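You operate a simulated robot arm through the tools that you are given. There is no shell and no other tool. Be economical: measure what you need, move in short steps, check, and stop when the job is done.

You are at the controls of a simulated robot arm. One attempt, no reset.

JOB
Zero the reader on the blank at BLUE, then read vial Y3.
Fine: reader dial on BLUE; the blank vial goes back to the low grey rack, vial Y3 stays in the well; leave the other vials alone.
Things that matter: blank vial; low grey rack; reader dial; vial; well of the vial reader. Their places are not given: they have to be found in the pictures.

Only the result counts: the job must be done as asked and must still hold three seconds after the hand-in. Knocking over, shifting, dropping, spilling or breaking anything else fails it.

ROBOT AND FRAMES
A 7-joint arm with a two-finger parallel gripper, fixed in place. Base frame: the origin is at the foot of the arm, x ahead of it, y to its left, z up; the work surface is at about z = 0.4. Units: cm, rad, N and s.
With the tool pointing down near the work surface it reaches from about 24 to 62 cm from the base axis. Its first joint turns from -1.152 to 1.152 rad. Payload 2.6 kg.
The TCP is the grasp point between the finger pads, 3 cm short of the fingertips. In the tool frame z runs along the fingers and y along their closing line. Largest opening 9.4 cm; finger width 2.8, thickness 1; the body of the gripper, 5 by 9.6 cm, starts 5.5 cm behind the TCP.
Orientation is that of the tool frame in the base frame, as a unit quaternion [w, x, y, z]. With the fingers straight down and closing along the base's y, the tool's x points along the base's -x, its y along +y and its z along -z.

CONTROLS
- The arm moves only by the tool nudge_tool. Its argument "increments" is a list that holds one entry, the list of rows, each a list of 6 numbers: the shift along the tool's x, y, z in cm, then the turn, a rotation vector about the tool's x, y, z in rad. In form: [[[dx, dy, dz, wx, wy, wz], ...]]. A call has 1 to 10 rows; each row shifts and turns the commanded pose from where the row before left it, along the tool's axes as they then stand. "jaw" is the gripper command, from -1 (fully open) to 1 (shut), values between in proportion, set as the call begins (left out, the last holds). Rows are played at 5 a second. More than 5 cm and 0.15 rad between two rows, or a gripper value outside its range, and nothing of the call is played. A pose out of reach is approached as far as the arm can. The call stops where the force on the tool passes 40 N (or 10 N more than at its start, if that is more) or the arm is blocked; 0.2 s more then pass. The fingers move at their own pace (about 7.2 cm/s each) and stop on an object; they squeeze with about 24 N. The grip force told is the motor's: it shows also when the fingers shut on nothing. Time passes only in rows, and 0.2 s behind the last, so rows that do not move let the fingers close. It gives the time, the measured TCP pose, the force on the tool (base axes), the opening and the grip force at its end, in the units of the frame above (readings bear some noise), with the torque about the TCP (base axes, N m) and any sound that the robot's microphone picked up, and new pictures: "pictures" is both (left out), scene, wrist or none.
- Cameras (640 x 400 px; columns grow to the right, rows downward): "scene" is fixed at [2.97, 42.69, 56.81]; the picture's right is [-0.84, -0.54, 0.00], its down [-0.30, 0.46, -0.84] and it looks along [0.45, -0.70, -0.55] (base axes); focal length 370 px, centre (320, 200). "wrist" rides on the gripper at [7.6, 1.4, -10.2] in the tool frame; the picture's right is [-0.18, 0.98, 0.00], its down [-0.75, -0.14, -0.64] and it looks along [-0.63, -0.12, 0.77] (tool axes); focal length 243 px, centre (320, 200).
- locate(camera, pixels): there is no depth. For up to 12 entries [column, row, z] of the newest picture of that camera ("zoom" is the newest enlarged one), the place [x, y] in the base frame at which the ray of that pixel passes the height z, good to about 0.2 cm. The clock stands still meanwhile.
- close_up(camera, box): a new picture of the part [left, top, right, bottom] of that camera's present view, enlarged. The clock stands still meanwhile.
- close_job(): hands the job in; it is judged then, once.

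Go step by step. Measure first, check grasps and placings, and put right what went wrong. The budget is 80 turns and 200 pictures, counting those below and the enlarged ones. Unless the task says otherwise, let go and move clear before handing in, and close with one line.

The tools are called after ">>>" as name(argument=value, ...) on one line, values as JSON. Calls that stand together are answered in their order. nudge_tool: Moves the arm, as the interface text tells. Its arguments: {"type":"object","properties":{"increments":{"type":"array","items":{"type":"array","items":{"type":"array","items":{"type":"number"}}}},"jaw":{"type":"number"},"pictures":{"type":"string","enum":["both","scene","wrist","none"]}},"required":["increments"]} The other tools are called the same way: locate (camera, pixels) gives the place at which the rays of pixels pass given heights; close_up (camera, box) takes an enlarged picture of a part of a camera's view; close_job () hands the job in.

At the start:

```text
t: 0.0
eef_pos: [36.99, -16.84, 31.96]
orientation: [0.001, 0.0, 1.0, 0.0]
force: [-0.3, 0.2, -0.4]
moment: [-0.02, -0.03, 0.01]
finger_gap: 9.4
grip_force: 0.2
```

scene: 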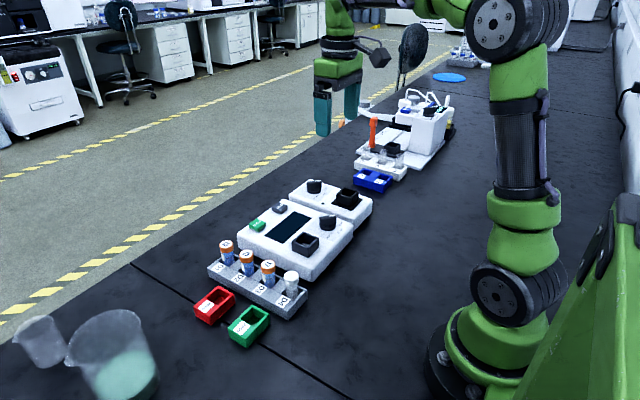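
wrist: 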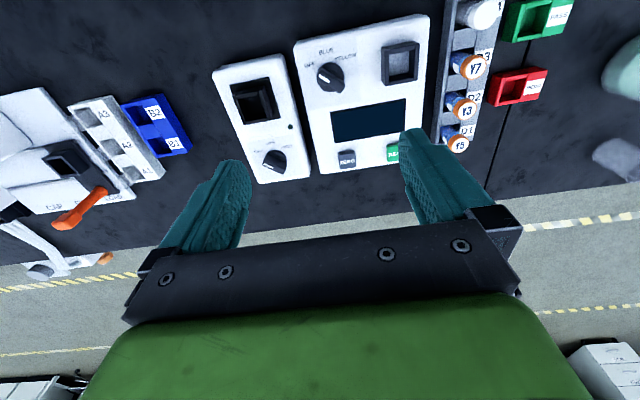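

The wrist picture shows the reader (dial at 330,77, well at 400,63, two buttons at 347,160 and 393,153) and the rack with vials at 455-490. I'll enlarge these to read the labels.

>>> close_up(camera="wrist", box=[280, 0, 440, 100])

>>> close_up(camera="wrist", box=[420, 0, 580, 100])

>>> close_up(camera="wrist", box=[320, 90, 480, 190])

>>> close_up(camera="scene", box=[180, 170, 380, 350])

```text
4.00 times, centred on (360, 50) of wrist
```

zoom: 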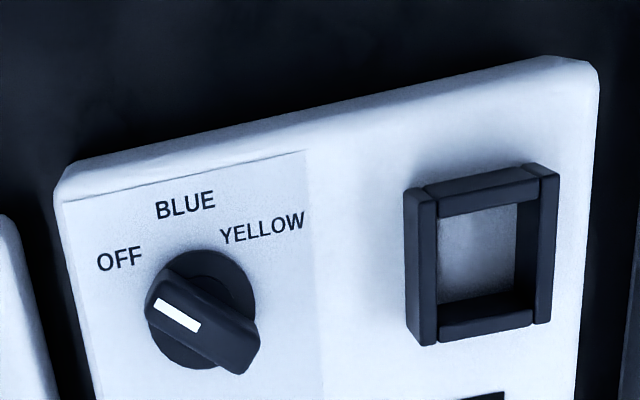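

```text
4.00 times, centred on (500, 50) of wrist
```

zoom: 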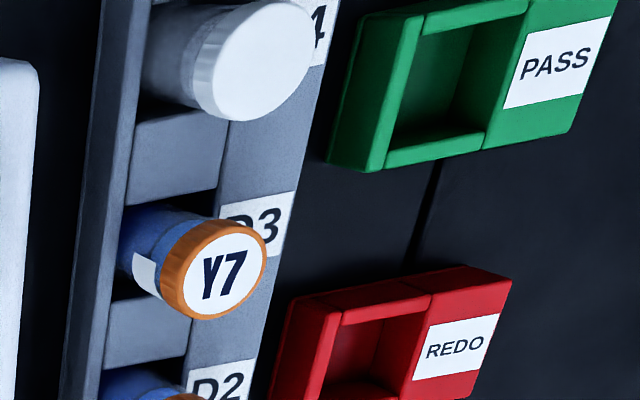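

```text
4.00 times, centred on (400, 140) of wrist
```

zoom: 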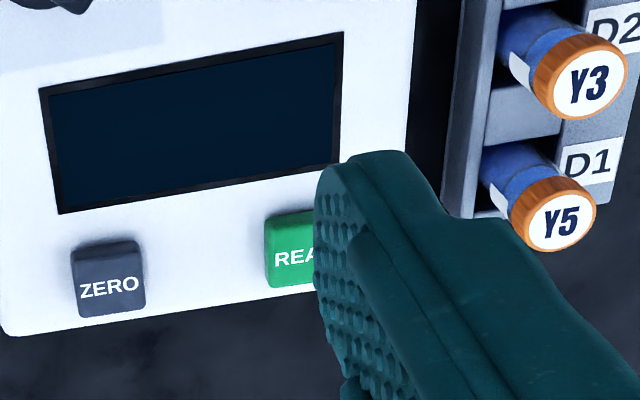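

```text
2.22 times, centred on (280, 260) of scene
```

zoom: 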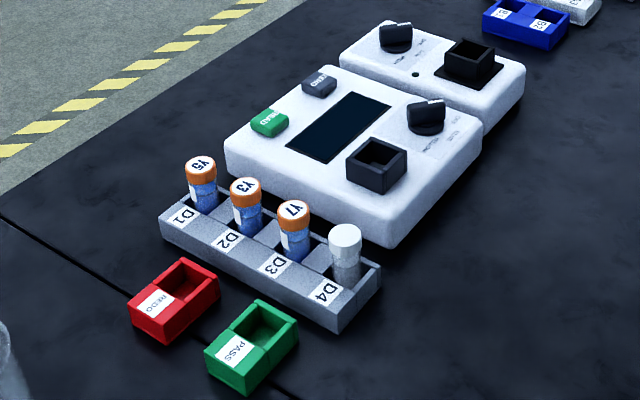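

The dial's white pointer sits at OFF; the blank is the white vial in D4 and Y3 is in D2. I'll triangulate from both cameras.

>>> locate(camera="wrist", pixels=[[401, 60, 4], [401, 60, 7], [330, 77, 4], [330, 77, 7], [486, 15, 4], [486, 15, 9], [467, 110, 4], [467, 110, 9], [347, 160, 3], [347, 160, 6], [393, 153, 3], [393, 153, 6]])

>>> locate(camera="scene", pixels=[[306, 239, 4], [306, 239, 7], [328, 218, 4], [328, 218, 7], [291, 273, 4], [291, 273, 9], [246, 252, 4], [246, 252, 9], [280, 206, 3], [280, 206, 6], [257, 224, 3], [257, 224, 6]])

```text
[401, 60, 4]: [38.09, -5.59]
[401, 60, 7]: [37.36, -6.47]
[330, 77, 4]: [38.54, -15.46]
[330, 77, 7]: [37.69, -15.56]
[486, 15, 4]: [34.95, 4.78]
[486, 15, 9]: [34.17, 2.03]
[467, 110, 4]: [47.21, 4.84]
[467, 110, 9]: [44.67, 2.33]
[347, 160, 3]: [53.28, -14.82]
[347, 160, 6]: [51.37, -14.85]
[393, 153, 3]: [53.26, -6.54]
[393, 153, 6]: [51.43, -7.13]
```

```text
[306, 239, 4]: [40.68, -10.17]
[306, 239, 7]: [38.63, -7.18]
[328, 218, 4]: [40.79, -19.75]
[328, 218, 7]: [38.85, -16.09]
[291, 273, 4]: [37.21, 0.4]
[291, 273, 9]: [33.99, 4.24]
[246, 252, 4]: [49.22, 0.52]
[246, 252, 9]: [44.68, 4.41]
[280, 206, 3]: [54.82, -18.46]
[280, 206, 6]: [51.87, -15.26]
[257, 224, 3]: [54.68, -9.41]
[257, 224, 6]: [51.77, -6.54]
```

Both views agree on: dial near (38,-15.5), well (37.8,-6.7), blank (34.7,3), Y3 (45.8,3.1), buttons at x≈51.5. I'll descend above the dial for a closer look.

>>> nudge_tool(increments=[[[-0.5, 0.6, 4, 0, 0, 0], [-0.5, 0.7, 4, 0, 0, 0], [0, 0, 4, 0, 0, 0], [0, 0, 4, 0, 0, 0], [0, 0, 0, 0, 0, 0]]])

```text
t: 1.2
eef_pos: [37.77, -15.44, 15.94]
orientation: [-0.001, 0.001, 1.0, 0.0]
force: [0.1, -0.2, -0.3]
moment: [-0.02, 0.04, -0.03]
finger_gap: 9.38
grip_force: 0.0
```

scene: 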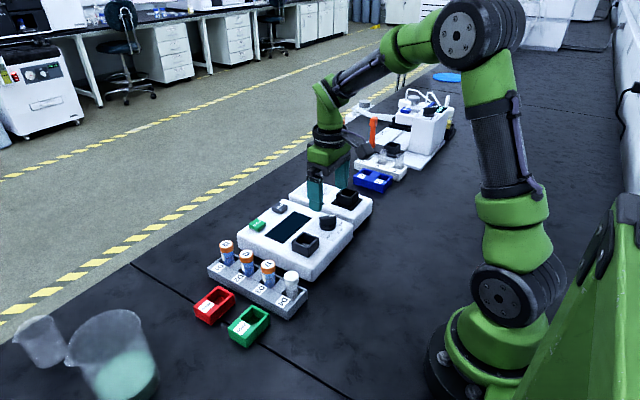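
wrist: 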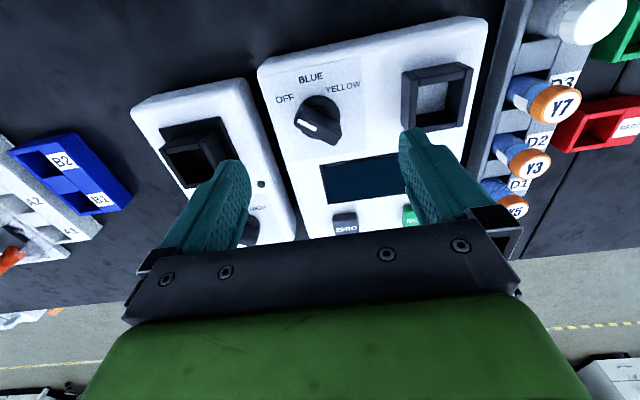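

>>> close_up(camera="wrist", box=[250, 50, 410, 150])

>>> close_up(camera="scene", box=[270, 190, 366, 250])

```text
4.00 times, centred on (330, 100) of wrist
```

zoom: 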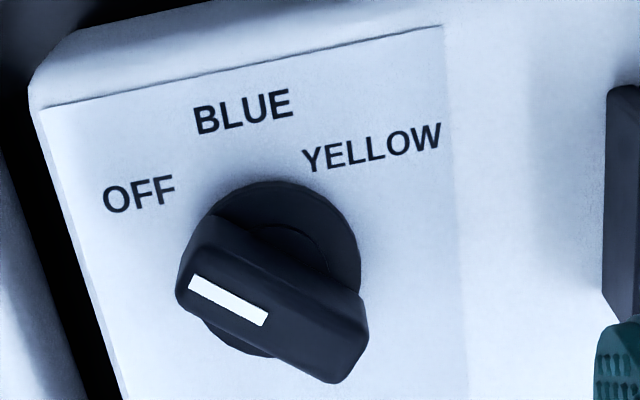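

```text
6.67 times, centred on (318, 220) of scene
```

zoom: 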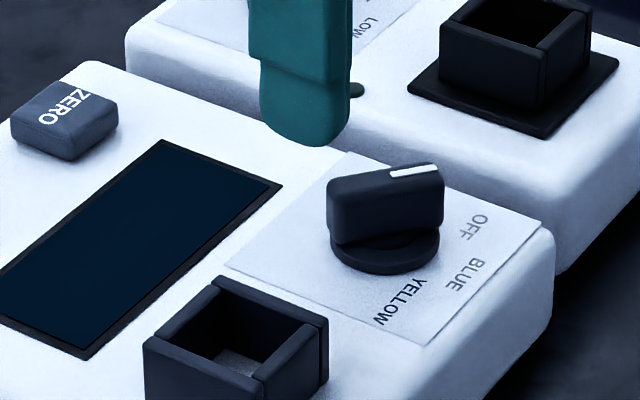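

>>> locate(camera="wrist", pixels=[[310.75, 77.5, 4], [310.75, 77.5, 5], [284.75, 98.5, 4], [284.75, 98.5, 5], [342.75, 86.75, 4], [342.75, 86.75, 5], [320.5, 117, 4], [320.5, 117, 5], [297.5, 122, 6], [297.5, 122, 7], [337, 139, 6], [337, 139, 7]])

>>> locate(camera="scene", pixels=[[340.5, 231.25, 4], [340.5, 231.25, 5], [341.7, 224.2, 4], [341.7, 224.2, 5], [330, 235.3, 4], [330, 235.3, 5], [327.75, 226.5, 4], [327.75, 226.5, 5], [336, 215.5, 6], [336, 215.5, 7], [319.5, 219, 6], [319.5, 219, 7]])

```text
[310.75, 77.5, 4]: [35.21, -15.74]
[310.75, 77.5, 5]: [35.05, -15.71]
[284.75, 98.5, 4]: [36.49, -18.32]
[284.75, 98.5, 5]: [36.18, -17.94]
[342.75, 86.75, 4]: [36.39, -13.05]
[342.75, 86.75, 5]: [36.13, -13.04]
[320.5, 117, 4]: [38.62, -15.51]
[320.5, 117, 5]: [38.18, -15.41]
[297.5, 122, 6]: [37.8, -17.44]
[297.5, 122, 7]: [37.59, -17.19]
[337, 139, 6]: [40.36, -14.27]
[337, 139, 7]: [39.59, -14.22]
```

```text
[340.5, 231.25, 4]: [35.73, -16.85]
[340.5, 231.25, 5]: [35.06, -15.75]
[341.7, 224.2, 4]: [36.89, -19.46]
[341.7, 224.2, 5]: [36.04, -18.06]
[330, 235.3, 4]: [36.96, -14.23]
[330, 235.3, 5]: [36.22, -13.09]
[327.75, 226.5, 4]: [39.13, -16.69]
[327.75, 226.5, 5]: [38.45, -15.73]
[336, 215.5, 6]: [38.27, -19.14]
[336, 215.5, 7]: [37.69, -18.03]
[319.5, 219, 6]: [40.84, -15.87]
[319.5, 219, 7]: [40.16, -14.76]
```

The reader face is at z≈5 and the dial centre is about (38.35,-15.6), its bar about 50° from BLUE, which points along -x. I'll narrow the jaw, turn to match the bar and come lower to check.

>>> nudge_tool(increments=[[[-0.45, -0.1, 0, 0, 0, 0], [0, 0, 0, 0, 0, -0.145], [0, 0, 0, 0, 0, -0.145], [0, 0, 0, 0, 0, -0.145], [0, 0, 0, 0, 0, -0.145], [0, 0, 0, 0, 0, -0.145], [0, 0, 0, 0, 0, -0.145], [0, 0, 2, 0, 0, 0], [0, 0, 2, 0, 0, 0], [0, 0, 0, 0, 0, 0]]], jaw=0)

```text
t: 3.4
eef_pos: [38.62, -15.6, 12.0]
orientation: [0.0, -0.422, 0.907, -0.001]
force: [0.0, -0.2, 0.4]
moment: [0.01, 0.01, 0.02]
finger_gap: 4.72
grip_force: 0.1
```

scene: 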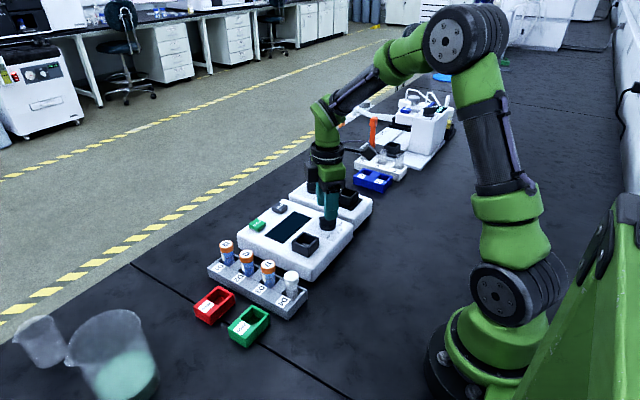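
wrist: 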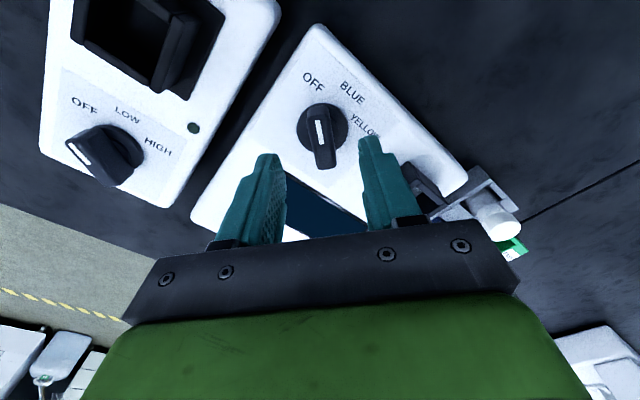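

The bar (320,135) now lies along the tool's x, centred between the fingers. I'll descend to z=9.0 and then close.

>>> nudge_tool(increments=[[[0, 0, 1.5, 0, 0, 0], [0, 0, 1.5, 0, 0, 0], [0, 0, 0, 0, 0, 0]]])

>>> close_up(camera="scene", box=[270, 180, 366, 240])

```text
t: 4.2
eef_pos: [38.45, -15.64, 8.99]
orientation: [0.0, -0.421, 0.907, 0.0]
force: [-1.1, 0.2, 0.4]
moment: [-0.01, 0.01, 0.01]
finger_gap: 4.72
grip_force: 0.0
```

scene: 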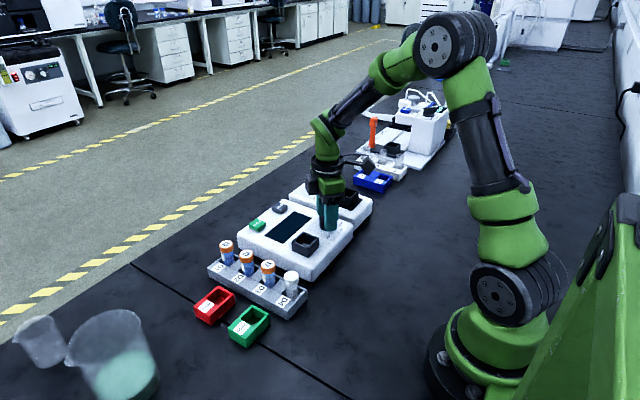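
wrist: 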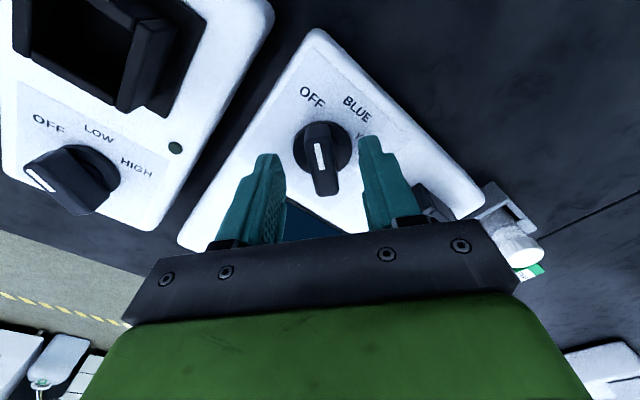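

```text
6.67 times, centred on (318, 210) of scene
```

zoom: 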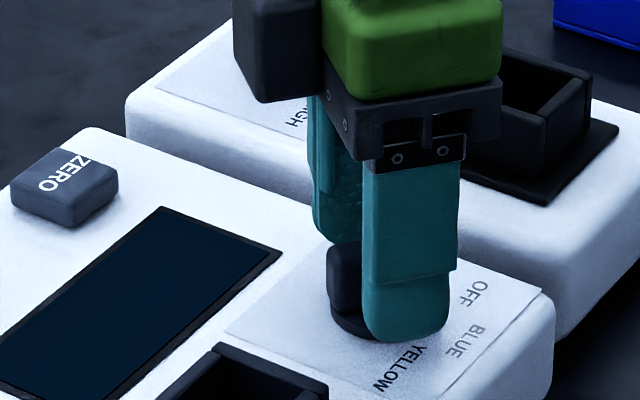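

The knob disc in the wrist view is at about (323,148); I'll check its position relative to the TCP before closing.

>>> close_up(camera="wrist", box=[270, 110, 382, 180])

```text
5.71 times, centred on (326, 145) of wrist
```

zoom: 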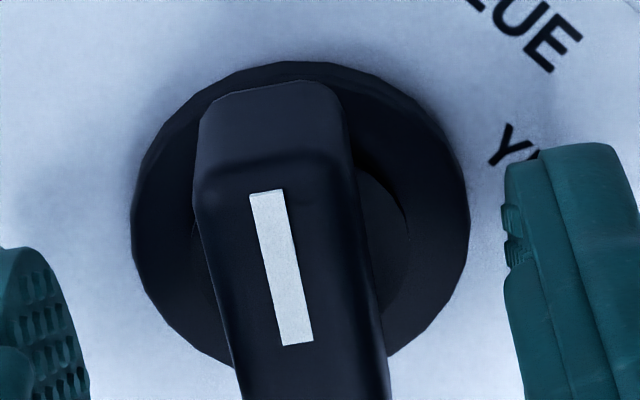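

>>> locate(camera="zoom", pixels=[[300, 222, 5.3], [300, 222, 5.8], [130, 220, 5.5], [470, 220, 5.5], [290, 62, 5.5], [270, 185, 7.2], [270, 185, 7.6]])

```text
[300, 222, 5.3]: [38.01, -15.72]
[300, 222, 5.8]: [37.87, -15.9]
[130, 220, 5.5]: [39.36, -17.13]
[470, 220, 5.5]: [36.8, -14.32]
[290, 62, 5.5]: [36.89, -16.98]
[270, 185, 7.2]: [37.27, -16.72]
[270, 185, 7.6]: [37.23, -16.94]
```

The dial centre is about (38.1,-15.65), nearly under the TCP. I'll shift 0.3 along tool x and close on the bar.

>>> nudge_tool(increments=[[[0.3, 0, 0, 0, 0, 0], [0, 0, 0, 0, 0, 0], [0, 0, 0, 0, 0, 0], [0, 0, 0, 0, 0, 0]]], jaw=1, pictures="wrist")

```text
t: 5.2
eef_pos: [38.19, -15.75, 8.97]
orientation: [-0.001, -0.421, 0.907, 0.002]
force: [-16.7, 15.9, 4.2]
moment: [-0.26, 0.02, 0.01]
finger_gap: 1.49
grip_force: 45.0
```

wrist: 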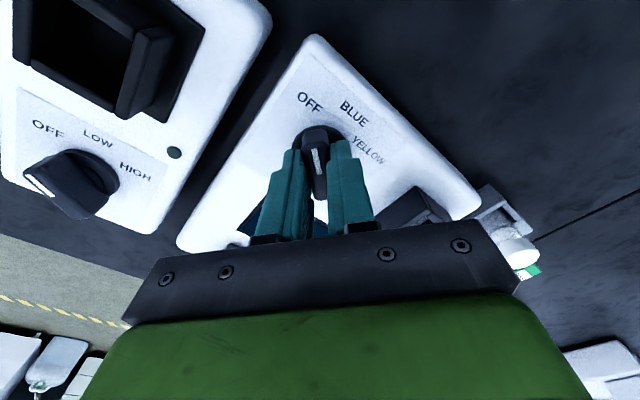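

The bar is gripped (gap 1.49), with 23 N sideways toward the tool's +y. I'll relieve that with a small shift.

>>> nudge_tool(increments=[[[0, 0.15, 0, 0, 0, 0], [0, 0, 0, 0, 0, 0]]], pictures="none")

```text
t: 5.8
eef_pos: [38.12, -15.58, 8.96]
orientation: [-0.001, -0.422, 0.907, 0.0]
force: [-4.7, 15.3, -3.0]
moment: [-0.42, 0.67, 0.01]
finger_gap: 1.5
grip_force: 45.1
```

>>> nudge_tool(increments=[[[-0.1, 0.15, 0, 0, 0, 0], [0, 0, 0, 0, 0, 0]]], pictures="none")

```text
t: 6.4
eef_pos: [38.2, -15.64, 9.0]
orientation: [0.001, -0.421, 0.907, -0.002]
force: [9.3, 1.9, -19.1]
moment: [1.25, -0.74, -0.01]
finger_gap: 1.49
grip_force: 45.0
```

Lateral force is much reduced. I'll start turning toward BLUE (+wz) in a short step.

>>> nudge_tool(increments=[[[0, -0.05, 0, 0, 0, 0.1], [0, 0, 0, 0, 0, 0.1], [0, 0, 0, 0, 0, 0]]], pictures="wrist")

```text
t: 7.2
eef_pos: [38.15, -15.66, 9.0]
orientation: [-0.001, -0.329, 0.944, 0.001]
force: [7.5, -0.5, -17.0]
moment: [0.16, -0.32, -0.03]
finger_gap: 1.47
grip_force: 45.1
```

wrist: 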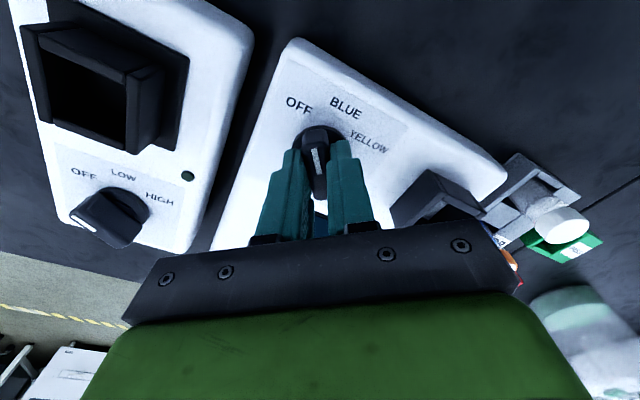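

The knob turns with the gripper. I have 0.67 rad left to reach BLUE.

>>> nudge_tool(increments=[[[0, 0, 0, 0, 0, 0.134], [0, 0, 0, 0, 0, 0.134], [0, 0, 0, 0, 0, 0.134], [0, 0, 0, 0, 0, 0.134], [0, 0, 0, 0, 0, 0.134], [0, 0, 0, 0, 0, 0]]], pictures="wrist")

```text
t: 8.6
eef_pos: [38.13, -15.68, 9.06]
orientation: [0.0, 0.001, 1.0, 0.0]
force: [-6.3, 2.5, -4.7]
moment: [-0.02, -1.33, 0.02]
finger_gap: 1.5
grip_force: 44.8
```

wrist: 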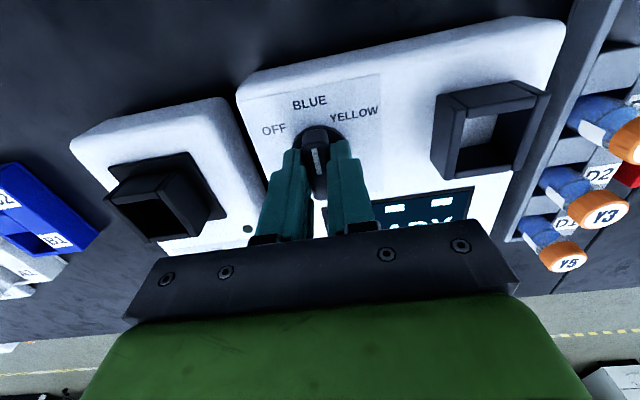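

The pointer faces BLUE and the display has lit up. I'll open and lift straight up.

>>> nudge_tool(increments=[[[0, 0, 0, 0, 0, 0], [0, 0, 0, 0, 0, 0], [0, 0, -2, 0, 0, 0], [0, 0, -4, 0, 0, 0], [0, 0, -3, 0, 0, 0], [0, 0, 0, 0, 0, 0]]], jaw=0)

>>> close_up(camera="wrist", box=[240, 30, 560, 230])

```text
t: 10.0
eef_pos: [38.22, -15.49, 17.98]
orientation: [-0.001, 0.0, 1.0, 0.0]
force: [-0.4, -0.6, -0.4]
moment: [-0.03, 0.02, 0.02]
finger_gap: 4.71
grip_force: 0.2
```

scene: 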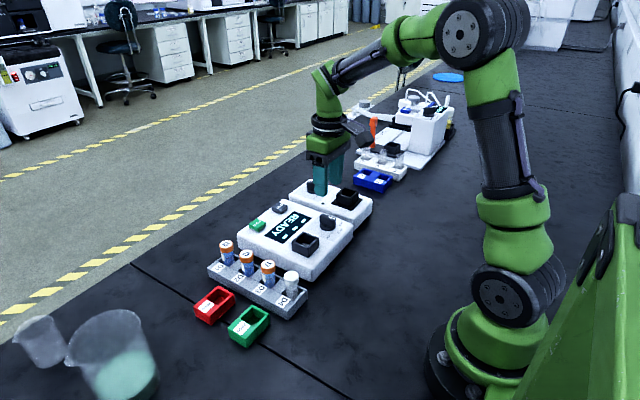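
wrist: 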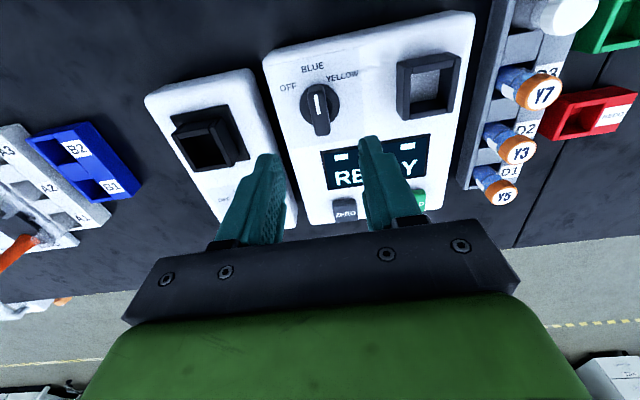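

```text
2.00 times, centred on (400, 130) of wrist
```

zoom: 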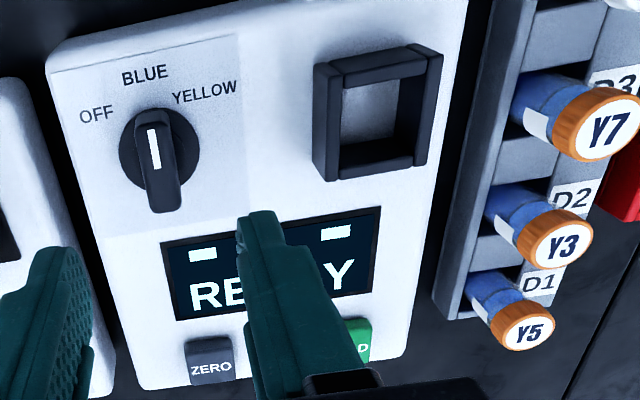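

Reader shows READY with the dial on BLUE. Next I'll move above the blank in D4 to measure it.

>>> nudge_tool(increments=[[[0.9, 4.6, 0, 0, 0, 0], [0.9, 4.6, 0, 0, 0, 0], [0.9, 4.6, 0, 0, 0, 0], [0.8, 4.6, 0, 0, 0, 0], [0, 0, 2, 0, 0, 0], [0, 0, 0, 0, 0, 0]]], jaw=-0.2)

>>> close_up(camera="scene", box=[200, 200, 360, 320])

>>> close_up(camera="wrist", box=[220, 40, 420, 165])

```text
t: 11.4
eef_pos: [34.74, 2.93, 16.1]
orientation: [0.0, 0.001, 1.0, 0.0]
force: [0.0, 0.7, 0.5]
moment: [0.0, -0.01, -0.01]
finger_gap: 5.65
grip_force: 0.0
```

scene: 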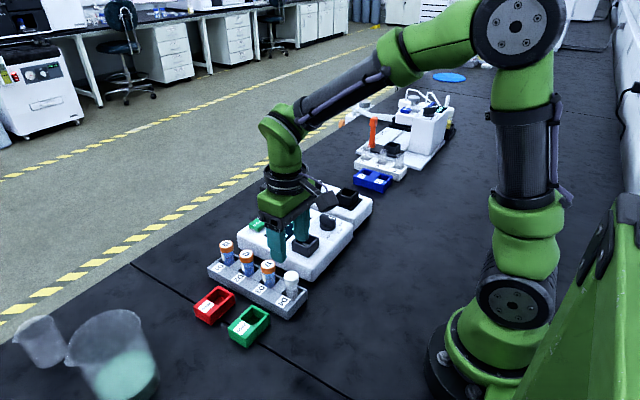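
wrist: 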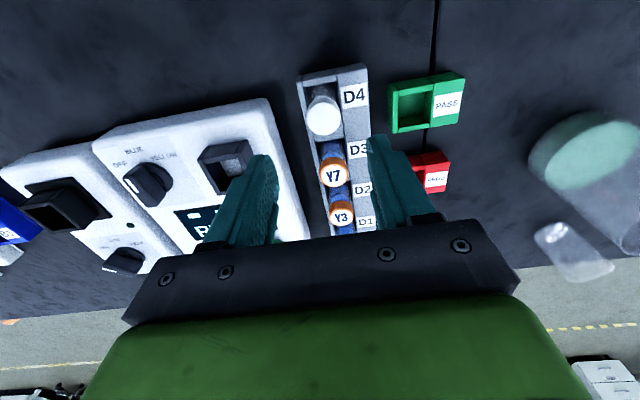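

```text
3.33 times, centred on (280, 260) of scene
```

zoom: 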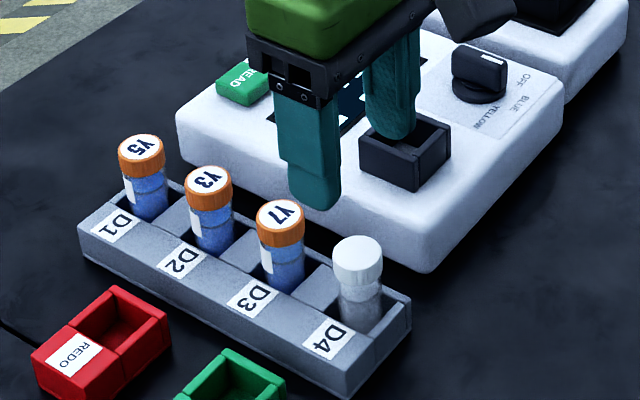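

```text
3.20 times, centred on (320, 102) of wrist
```

zoom: 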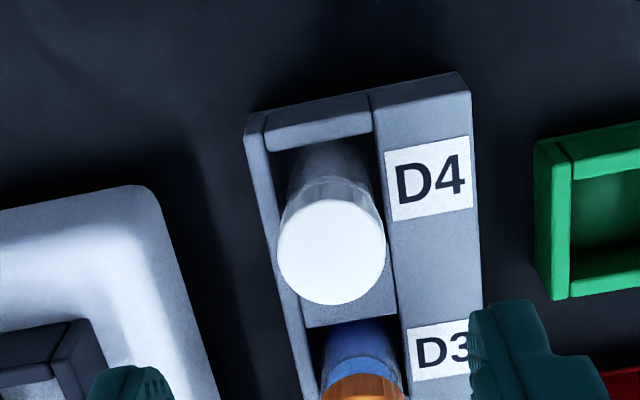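

>>> locate(camera="wrist", pixels=[[323.75, 118.75, 7], [323.75, 118.75, 8], [307, 118.75, 7.5], [341, 118.75, 7.5], [354.5, 95.5, 2], [354.5, 95.5, 3], [323, 83, 3], [340, 140, 3], [299, 78, 3], [338, 68, 3]])

>>> locate(camera="scene", pixels=[[291.5, 276, 7], [291.5, 276, 8], [282, 301.5, 2], [282, 301.5, 3]])

```text
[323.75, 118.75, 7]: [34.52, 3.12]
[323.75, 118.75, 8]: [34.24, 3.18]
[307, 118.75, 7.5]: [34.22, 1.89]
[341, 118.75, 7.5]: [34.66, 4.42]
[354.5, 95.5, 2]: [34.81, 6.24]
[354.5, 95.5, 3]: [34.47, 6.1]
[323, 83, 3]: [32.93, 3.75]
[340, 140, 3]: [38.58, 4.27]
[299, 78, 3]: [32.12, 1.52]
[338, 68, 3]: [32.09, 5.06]
```

```text
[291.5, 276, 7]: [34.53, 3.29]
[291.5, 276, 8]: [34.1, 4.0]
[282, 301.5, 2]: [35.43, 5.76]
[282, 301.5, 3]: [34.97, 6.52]
```

The blank's cap top is at (34.5,3.1), z≈7.0, diameter about 2.5; rack top z≈2.5. I'll descend to TCP z≈7.8 with the fingers either side along y.

>>> nudge_tool(increments=[[[0.2, 0.2, 3, 0, 0, 0], [0, 0, 3, 0, 0, 0], [0, 0, 2.3, 0, 0, 0], [0, 0, 0, 0, 0, 0]]])

```text
t: 12.4
eef_pos: [34.59, 3.28, 7.74]
orientation: [0.0, 0.001, 1.0, -0.001]
force: [-0.2, 0.0, 0.2]
moment: [-0.02, 0.02, 0.01]
finger_gap: 5.67
grip_force: 0.1
```

scene: 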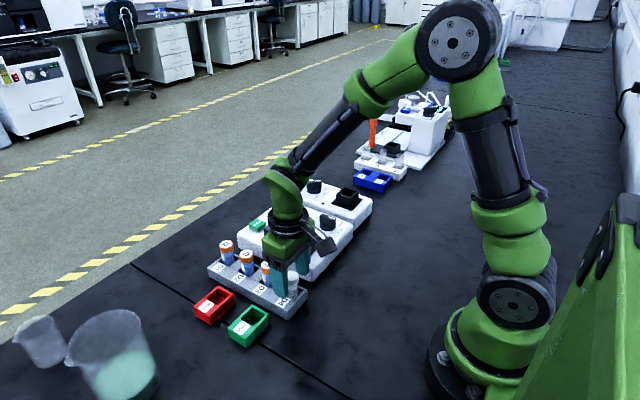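
wrist: 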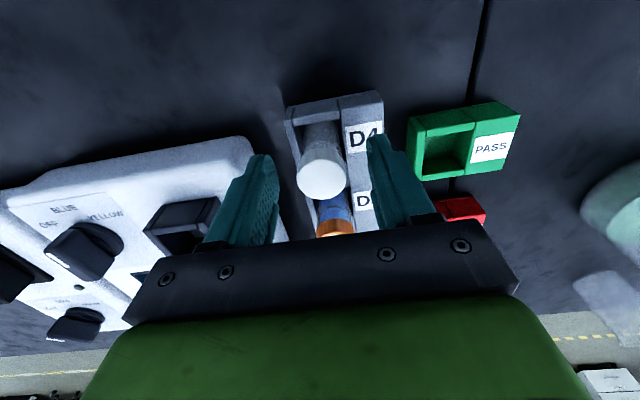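

The cap (323,175) sits between the fingers. Closing.

>>> nudge_tool(increments=[[[0, 0, 0, 0, 0, 0], [0, 0, 0, 0, 0, 0], [0, 0, 0, 0, 0, 0]]], jaw=1, pictures="wrist")

```text
t: 13.2
eef_pos: [34.6, 3.07, 7.69]
orientation: [0.0, 0.0, 1.0, 0.0]
force: [1.2, -0.7, -0.8]
moment: [0.01, 0.0, -0.03]
finger_gap: 2.62
grip_force: 23.9
```

wrist: 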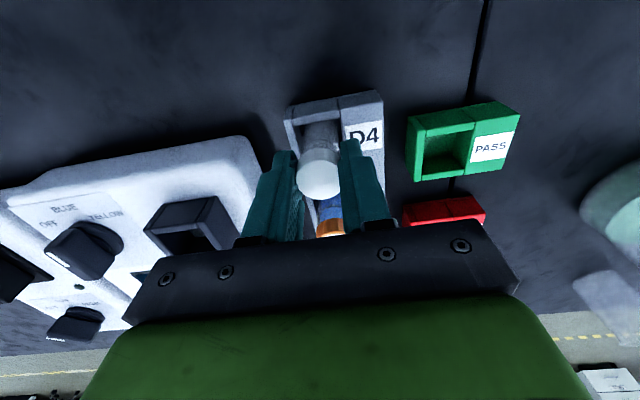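

Gripped at 2.62. I'll lift straight up 10 cm and check.

>>> nudge_tool(increments=[[[0, 0, -1, 0, 0, 0], [0, 0, -2, 0, 0, 0], [0, 0, -3, 0, 0, 0], [0, 0, -4, 0, 0, 0], [0, 0, 0, 0, 0, 0]]])

>>> close_up(camera="scene", box=[220, 180, 380, 280])

>>> close_up(camera="wrist", box=[160, 80, 400, 230])

```text
t: 14.4
eef_pos: [34.51, 2.99, 17.53]
orientation: [0.0, 0.001, 1.0, -0.001]
force: [-0.5, 0.3, 0.5]
moment: [0.02, -0.04, -0.01]
finger_gap: 2.62
grip_force: 23.6
```

scene: 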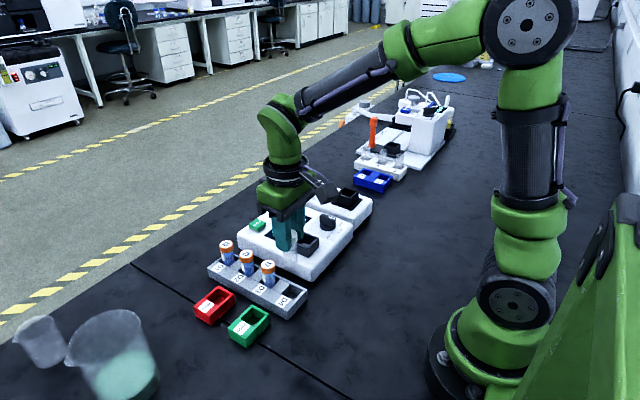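
wrist: 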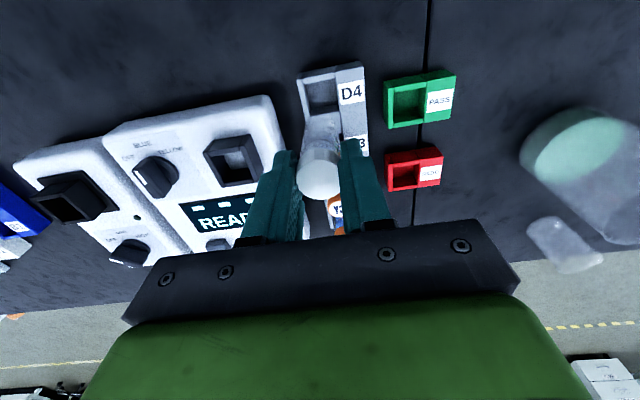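

```text
4.00 times, centred on (300, 230) of scene
```

zoom: 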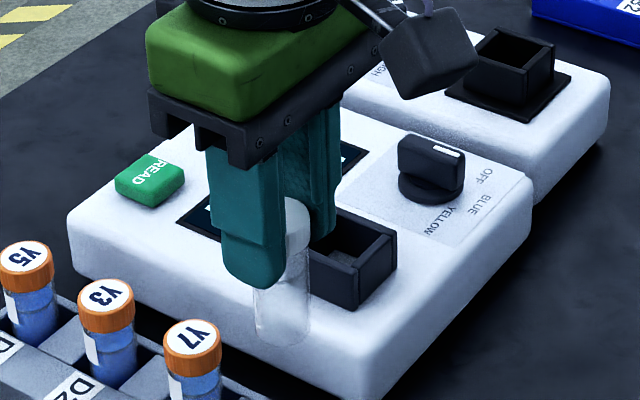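

```text
2.67 times, centred on (280, 155) of wrist
```

zoom: 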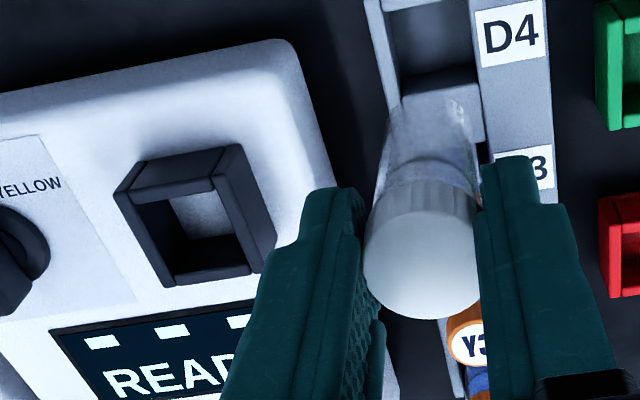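

The blank lifted cleanly. Now measuring the well rim in both views (wrist corners approx. zoom (115,192),(215,178),(250,268),(165,287)).

>>> locate(camera="zoom", pixels=[[115, 192, 7], [215, 178, 7], [250, 268, 7], [165, 287, 7], [186, 231, 6], [186, 231, 7], [186, 231, 8], [240, 145, 5]])

>>> locate(camera="scene", pixels=[[306.1, 239.6, 6], [306.1, 239.6, 7], [306.1, 239.6, 8], [319.2, 239, 7], [309.4, 247.2, 7], [303.75, 231.3, 7]])

>>> close_up(camera="wrist", box=[190, 120, 278, 175])

>>> close_up(camera="scene", box=[280, 220, 336, 255])

```text
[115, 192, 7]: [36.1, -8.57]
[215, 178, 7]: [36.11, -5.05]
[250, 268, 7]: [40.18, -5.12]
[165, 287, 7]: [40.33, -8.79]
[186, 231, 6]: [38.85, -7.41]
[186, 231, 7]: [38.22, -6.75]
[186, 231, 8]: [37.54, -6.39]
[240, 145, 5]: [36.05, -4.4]
```

```text
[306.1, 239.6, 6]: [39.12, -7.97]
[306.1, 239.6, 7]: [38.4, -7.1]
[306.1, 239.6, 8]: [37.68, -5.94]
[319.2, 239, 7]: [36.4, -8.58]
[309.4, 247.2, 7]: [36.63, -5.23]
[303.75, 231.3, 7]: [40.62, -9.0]
```

```text
7.27 times, centred on (234, 148) of wrist
```

zoom: 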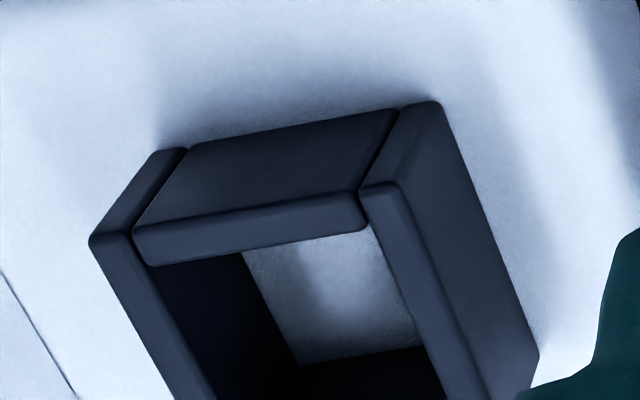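

```text
11.43 times, centred on (308, 238) of scene
```

zoom: 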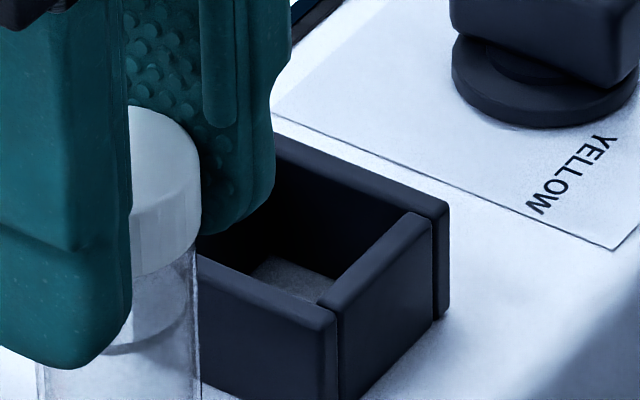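

>>> locate(camera="wrist", pixels=[[240, 168.8, 3], [240, 168.8, 4], [240, 168.8, 5], [227.5, 162, 3], [227.5, 162, 4], [227.5, 162, 5], [203, 153.5, 7], [211, 156.5, 7], [208.5, 152.3, 7], [239.5, 146, 7], [210.5, 156.5, 7], [240.3, 152, 7]])

```text
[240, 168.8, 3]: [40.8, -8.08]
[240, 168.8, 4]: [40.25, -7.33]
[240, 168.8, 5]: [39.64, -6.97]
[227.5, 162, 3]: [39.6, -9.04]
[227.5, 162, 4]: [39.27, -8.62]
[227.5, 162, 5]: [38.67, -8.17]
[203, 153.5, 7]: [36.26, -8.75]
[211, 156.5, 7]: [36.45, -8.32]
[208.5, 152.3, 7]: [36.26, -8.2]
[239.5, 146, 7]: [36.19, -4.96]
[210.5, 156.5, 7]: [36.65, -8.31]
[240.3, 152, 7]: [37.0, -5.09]
```

Well inner: x 36.7–39.7, y −8.25…−5.55, floor z≈5, rim z≈7; centre (38.2,−6.9). I'll carry the blank over it.

>>> nudge_tool(increments=[[[-1.2, -3.3, 0, 0, 0, 0], [-1.2, -3.3, 0, 0, 0, 0], [-1.23, -3.36, 0, 0, 0, 0], [0, 0, 1.5, 0, 0, 0], [0, 0, 0, 0, 0, 0], [0, 0, 0, 0, 0, 0]]])

>>> close_up(camera="scene", box=[260, 200, 356, 260])

>>> close_up(camera="wrist", box=[270, 90, 382, 160])

```text
t: 15.8
eef_pos: [38.3, -7.02, 16.06]
orientation: [0.0, -0.001, 1.0, 0.0]
force: [-0.8, 0.0, -0.5]
moment: [0.0, -0.01, 0.03]
finger_gap: 2.61
grip_force: 23.8
```

scene: 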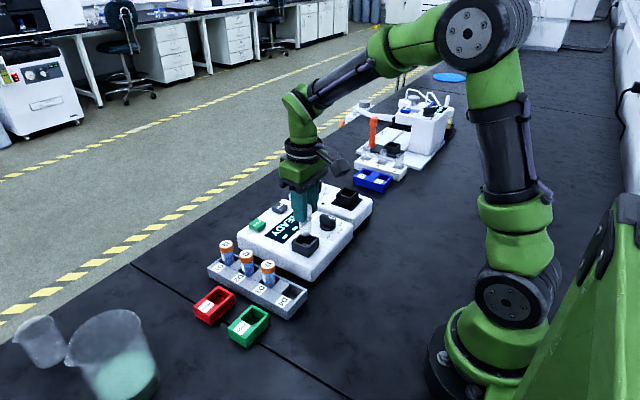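
wrist: 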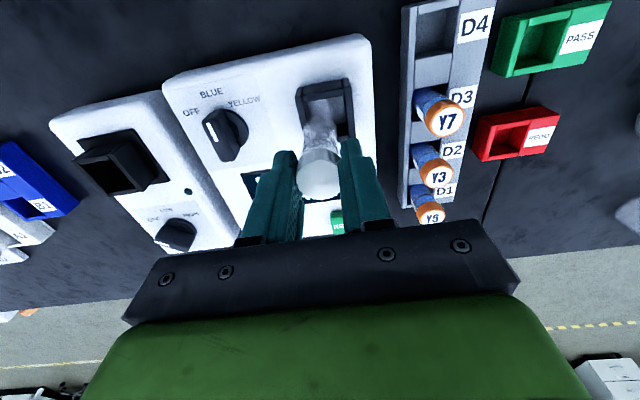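

```text
6.67 times, centred on (308, 230) of scene
```

zoom: 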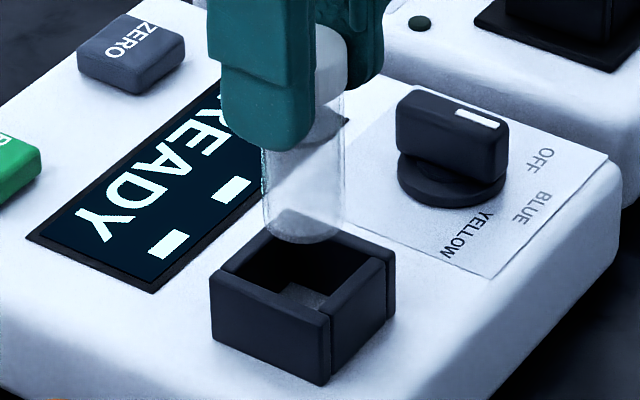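

```text
5.71 times, centred on (326, 125) of wrist
```

zoom: 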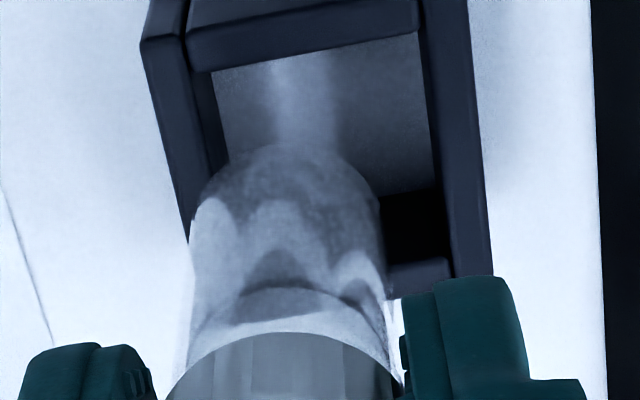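

>>> locate(camera="zoom", pixels=[[288, 200, 9], [288, 200, 9.7], [193, 72, 7], [418, 32, 7], [143, 40, 7], [455, 275, 7], [490, 250, 7], [388, 300, 7], [388, 262, 7], [432, 188, 5]])

>>> locate(camera="scene", pixels=[[305.5, 233.5, 9], [305.5, 233.5, 9.7], [305.6, 241.2, 7]])

```text
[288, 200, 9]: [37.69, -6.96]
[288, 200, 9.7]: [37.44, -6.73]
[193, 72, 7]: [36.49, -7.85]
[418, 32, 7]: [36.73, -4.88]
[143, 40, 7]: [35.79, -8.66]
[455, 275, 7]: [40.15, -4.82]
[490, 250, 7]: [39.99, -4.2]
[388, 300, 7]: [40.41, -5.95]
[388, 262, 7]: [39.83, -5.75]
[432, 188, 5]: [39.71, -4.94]
```

```text
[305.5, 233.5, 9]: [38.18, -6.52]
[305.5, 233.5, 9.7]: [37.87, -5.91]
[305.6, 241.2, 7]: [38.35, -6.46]
```

Re-measured rim gives well centre about (38.25,−6.45) (inner y −7.9…−4.95); the vial is at y≈−6.9. I'll shift +0.4 in y, +0.1 in x, lower to just above the rim and recheck.

>>> nudge_tool(increments=[[[-0.1, 0.4, 0, 0, 0, 0], [0, 0, 1.2, 0, 0, 0], [0, 0, 0, 0, 0, 0], [0, 0, 0, 0, 0, 0]]], pictures="none")

>>> close_up(camera="scene", box=[276, 210, 340, 250])

>>> close_up(camera="wrist", box=[270, 90, 382, 160])

```text
t: 16.8
eef_pos: [38.3, -6.54, 14.91]
orientation: [0.0, -0.001, 1.0, 0.0]
force: [-0.2, 0.6, 0.6]
moment: [0.03, -0.07, 0.0]
finger_gap: 2.63
grip_force: 23.7
```

```text
10.00 times, centred on (308, 230) of scene
```

zoom: 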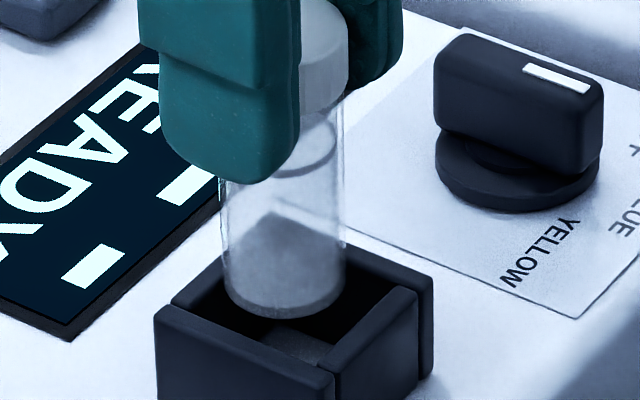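

```text
5.71 times, centred on (326, 125) of wrist
```

zoom: 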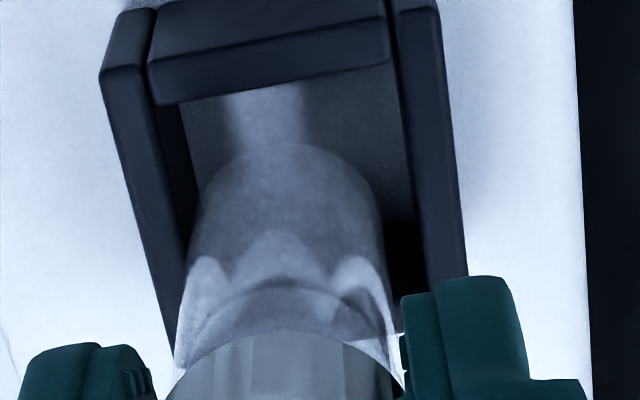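

The vial bottom is at rim level, centred in y but ~0.2 cm too far in +x (both views). I'll shift −0.2 in x and lower gently.

>>> nudge_tool(increments=[[[0.2, 0, 0, 0, 0, 0], [0, 0, 0.4, 0, 0, 0], [0, 0, 0.4, 0, 0, 0], [0, 0, 0.4, 0, 0, 0], [0, 0, 0, 0, 0, 0]]], pictures="none")

>>> close_up(camera="scene", box=[276, 210, 340, 250])

>>> close_up(camera="wrist", box=[270, 90, 382, 160])

```text
t: 18.0
eef_pos: [37.98, -6.6, 13.75]
orientation: [0.0, 0.0, 1.0, -0.001]
force: [-0.2, 0.1, 0.0]
moment: [-0.01, 0.02, -0.01]
finger_gap: 2.6
grip_force: 23.8
```

```text
10.00 times, centred on (308, 230) of scene
```

zoom: 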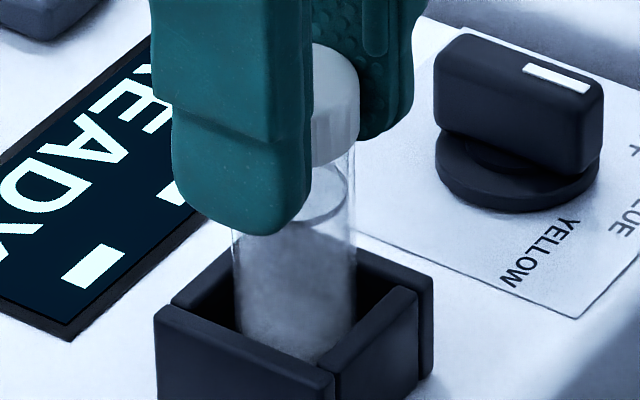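

```text
5.71 times, centred on (326, 125) of wrist
```

zoom: 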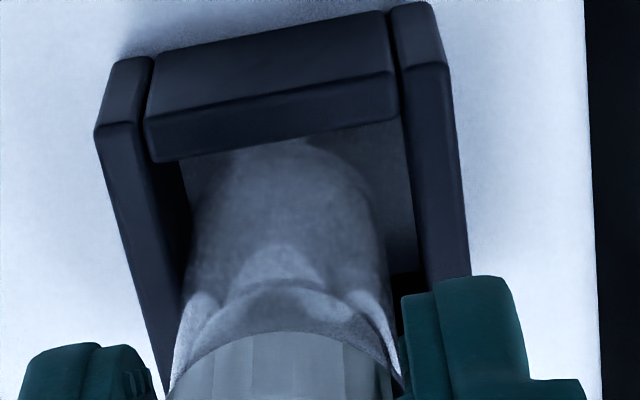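

The vial is entering the well freely with no contact force. I'll keep lowering in small steps until it touches the floor.

>>> nudge_tool(increments=[[[0, 0, 0.3, 0, 0, 0], [0, 0, 0.3, 0, 0, 0], [0, 0, 0.3, 0, 0, 0], [0, 0, 0.2, 0, 0, 0], [0, 0, 0, 0, 0, 0]]], pictures="none")

>>> close_up(camera="scene", box=[276, 210, 340, 250])

```text
t: 19.2
eef_pos: [38.17, -6.61, 12.72]
orientation: [0.0, 0.001, 1.0, 0.0]
force: [-0.7, 0.4, -0.2]
moment: [0.0, 0.03, -0.02]
finger_gap: 2.63
grip_force: 24.2
```

```text
10.00 times, centred on (308, 230) of scene
```

zoom: 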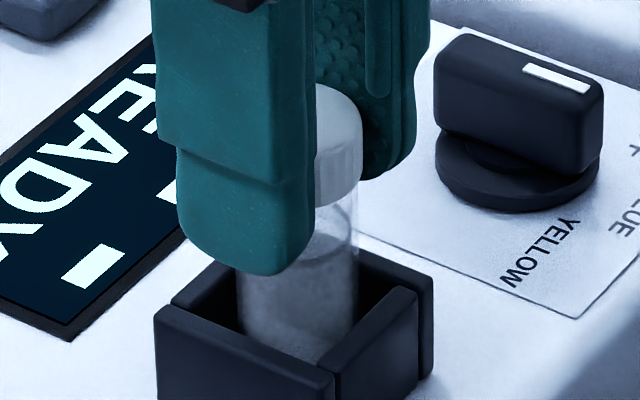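

>>> nudge_tool(increments=[[[0, 0, 0.2, 0, 0, 0], [0, 0, 0.2, 0, 0, 0], [0, 0, 0.2, 0, 0, 0], [0, 0, 0, 0, 0, 0]]], pictures="none")

>>> close_up(camera="scene", box=[276, 210, 340, 250])

```text
t: 20.2
eef_pos: [38.08, -6.65, 12.25]
orientation: [0.002, 0.0, 1.0, 0.0]
force: [-0.1, -1.3, 16.3]
moment: [-0.04, -0.08, 0.0]
finger_gap: 2.62
grip_force: 23.7
```

```text
10.00 times, centred on (308, 230) of scene
```

zoom: 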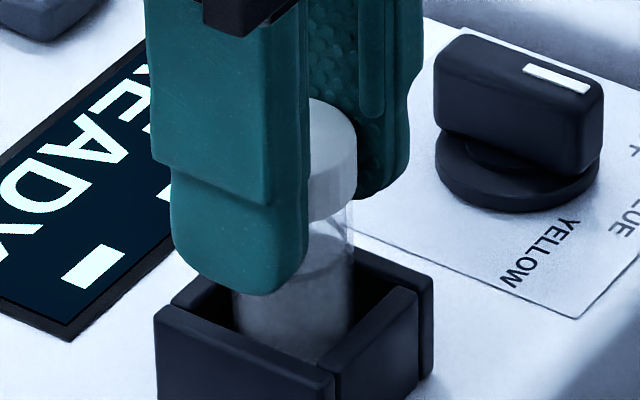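

Floor contact at 16 N, as expected (TCP 12.25). I'll ease up slightly, open and rise.

>>> nudge_tool(increments=[[[0, 0, -0.15, 0, 0, 0], [0, 0, 0, 0, 0, 0]]], pictures="none")

>>> nudge_tool(increments=[[[0, 0, 0, 0, 0, 0], [0, 0, 0, 0, 0, 0], [0, 0, -2, 0, 0, 0], [0, 0, -3, 0, 0, 0], [0, 0, -3, 0, 0, 0], [0, 0, 0, 0, 0, 0]]], jaw=-0.1)

>>> close_up(camera="scene", box=[240, 190, 368, 270])

```text
t: 20.8
eef_pos: [37.92, -6.58, 12.23]
orientation: [-0.001, 0.0, 1.0, 0.001]
force: [1.2, 0.3, 3.3]
moment: [0.02, -0.13, 0.01]
finger_gap: 2.63
grip_force: 23.9
```

```text
t: 22.2
eef_pos: [38.05, -6.66, 20.33]
orientation: [0.0, 0.0, 1.0, 0.001]
force: [0.1, 0.1, -0.4]
moment: [0.0, 0.02, -0.01]
finger_gap: 5.19
grip_force: 0.0
```

scene: 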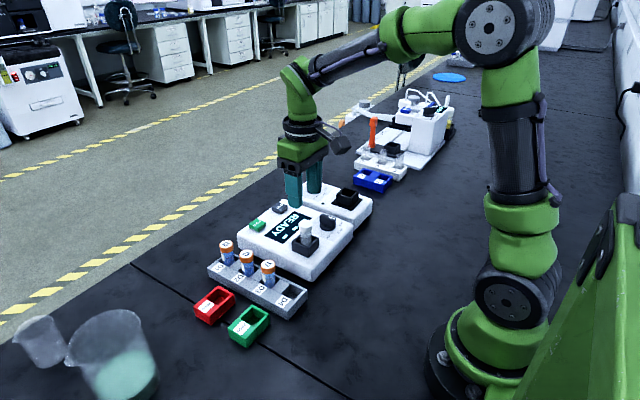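
wrist: 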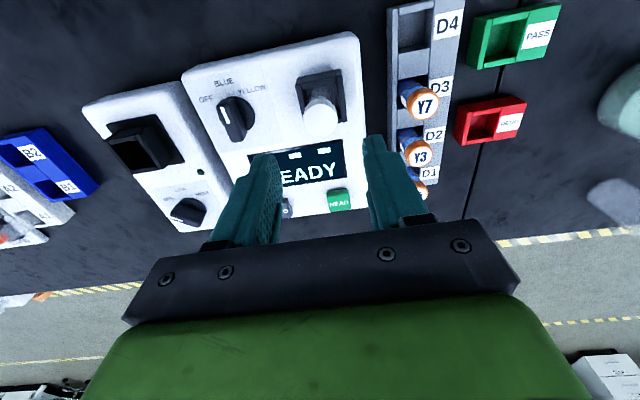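

```text
5.00 times, centred on (304, 230) of scene
```

zoom: 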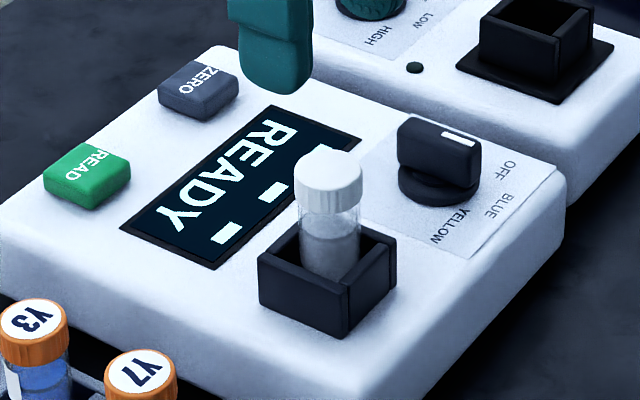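

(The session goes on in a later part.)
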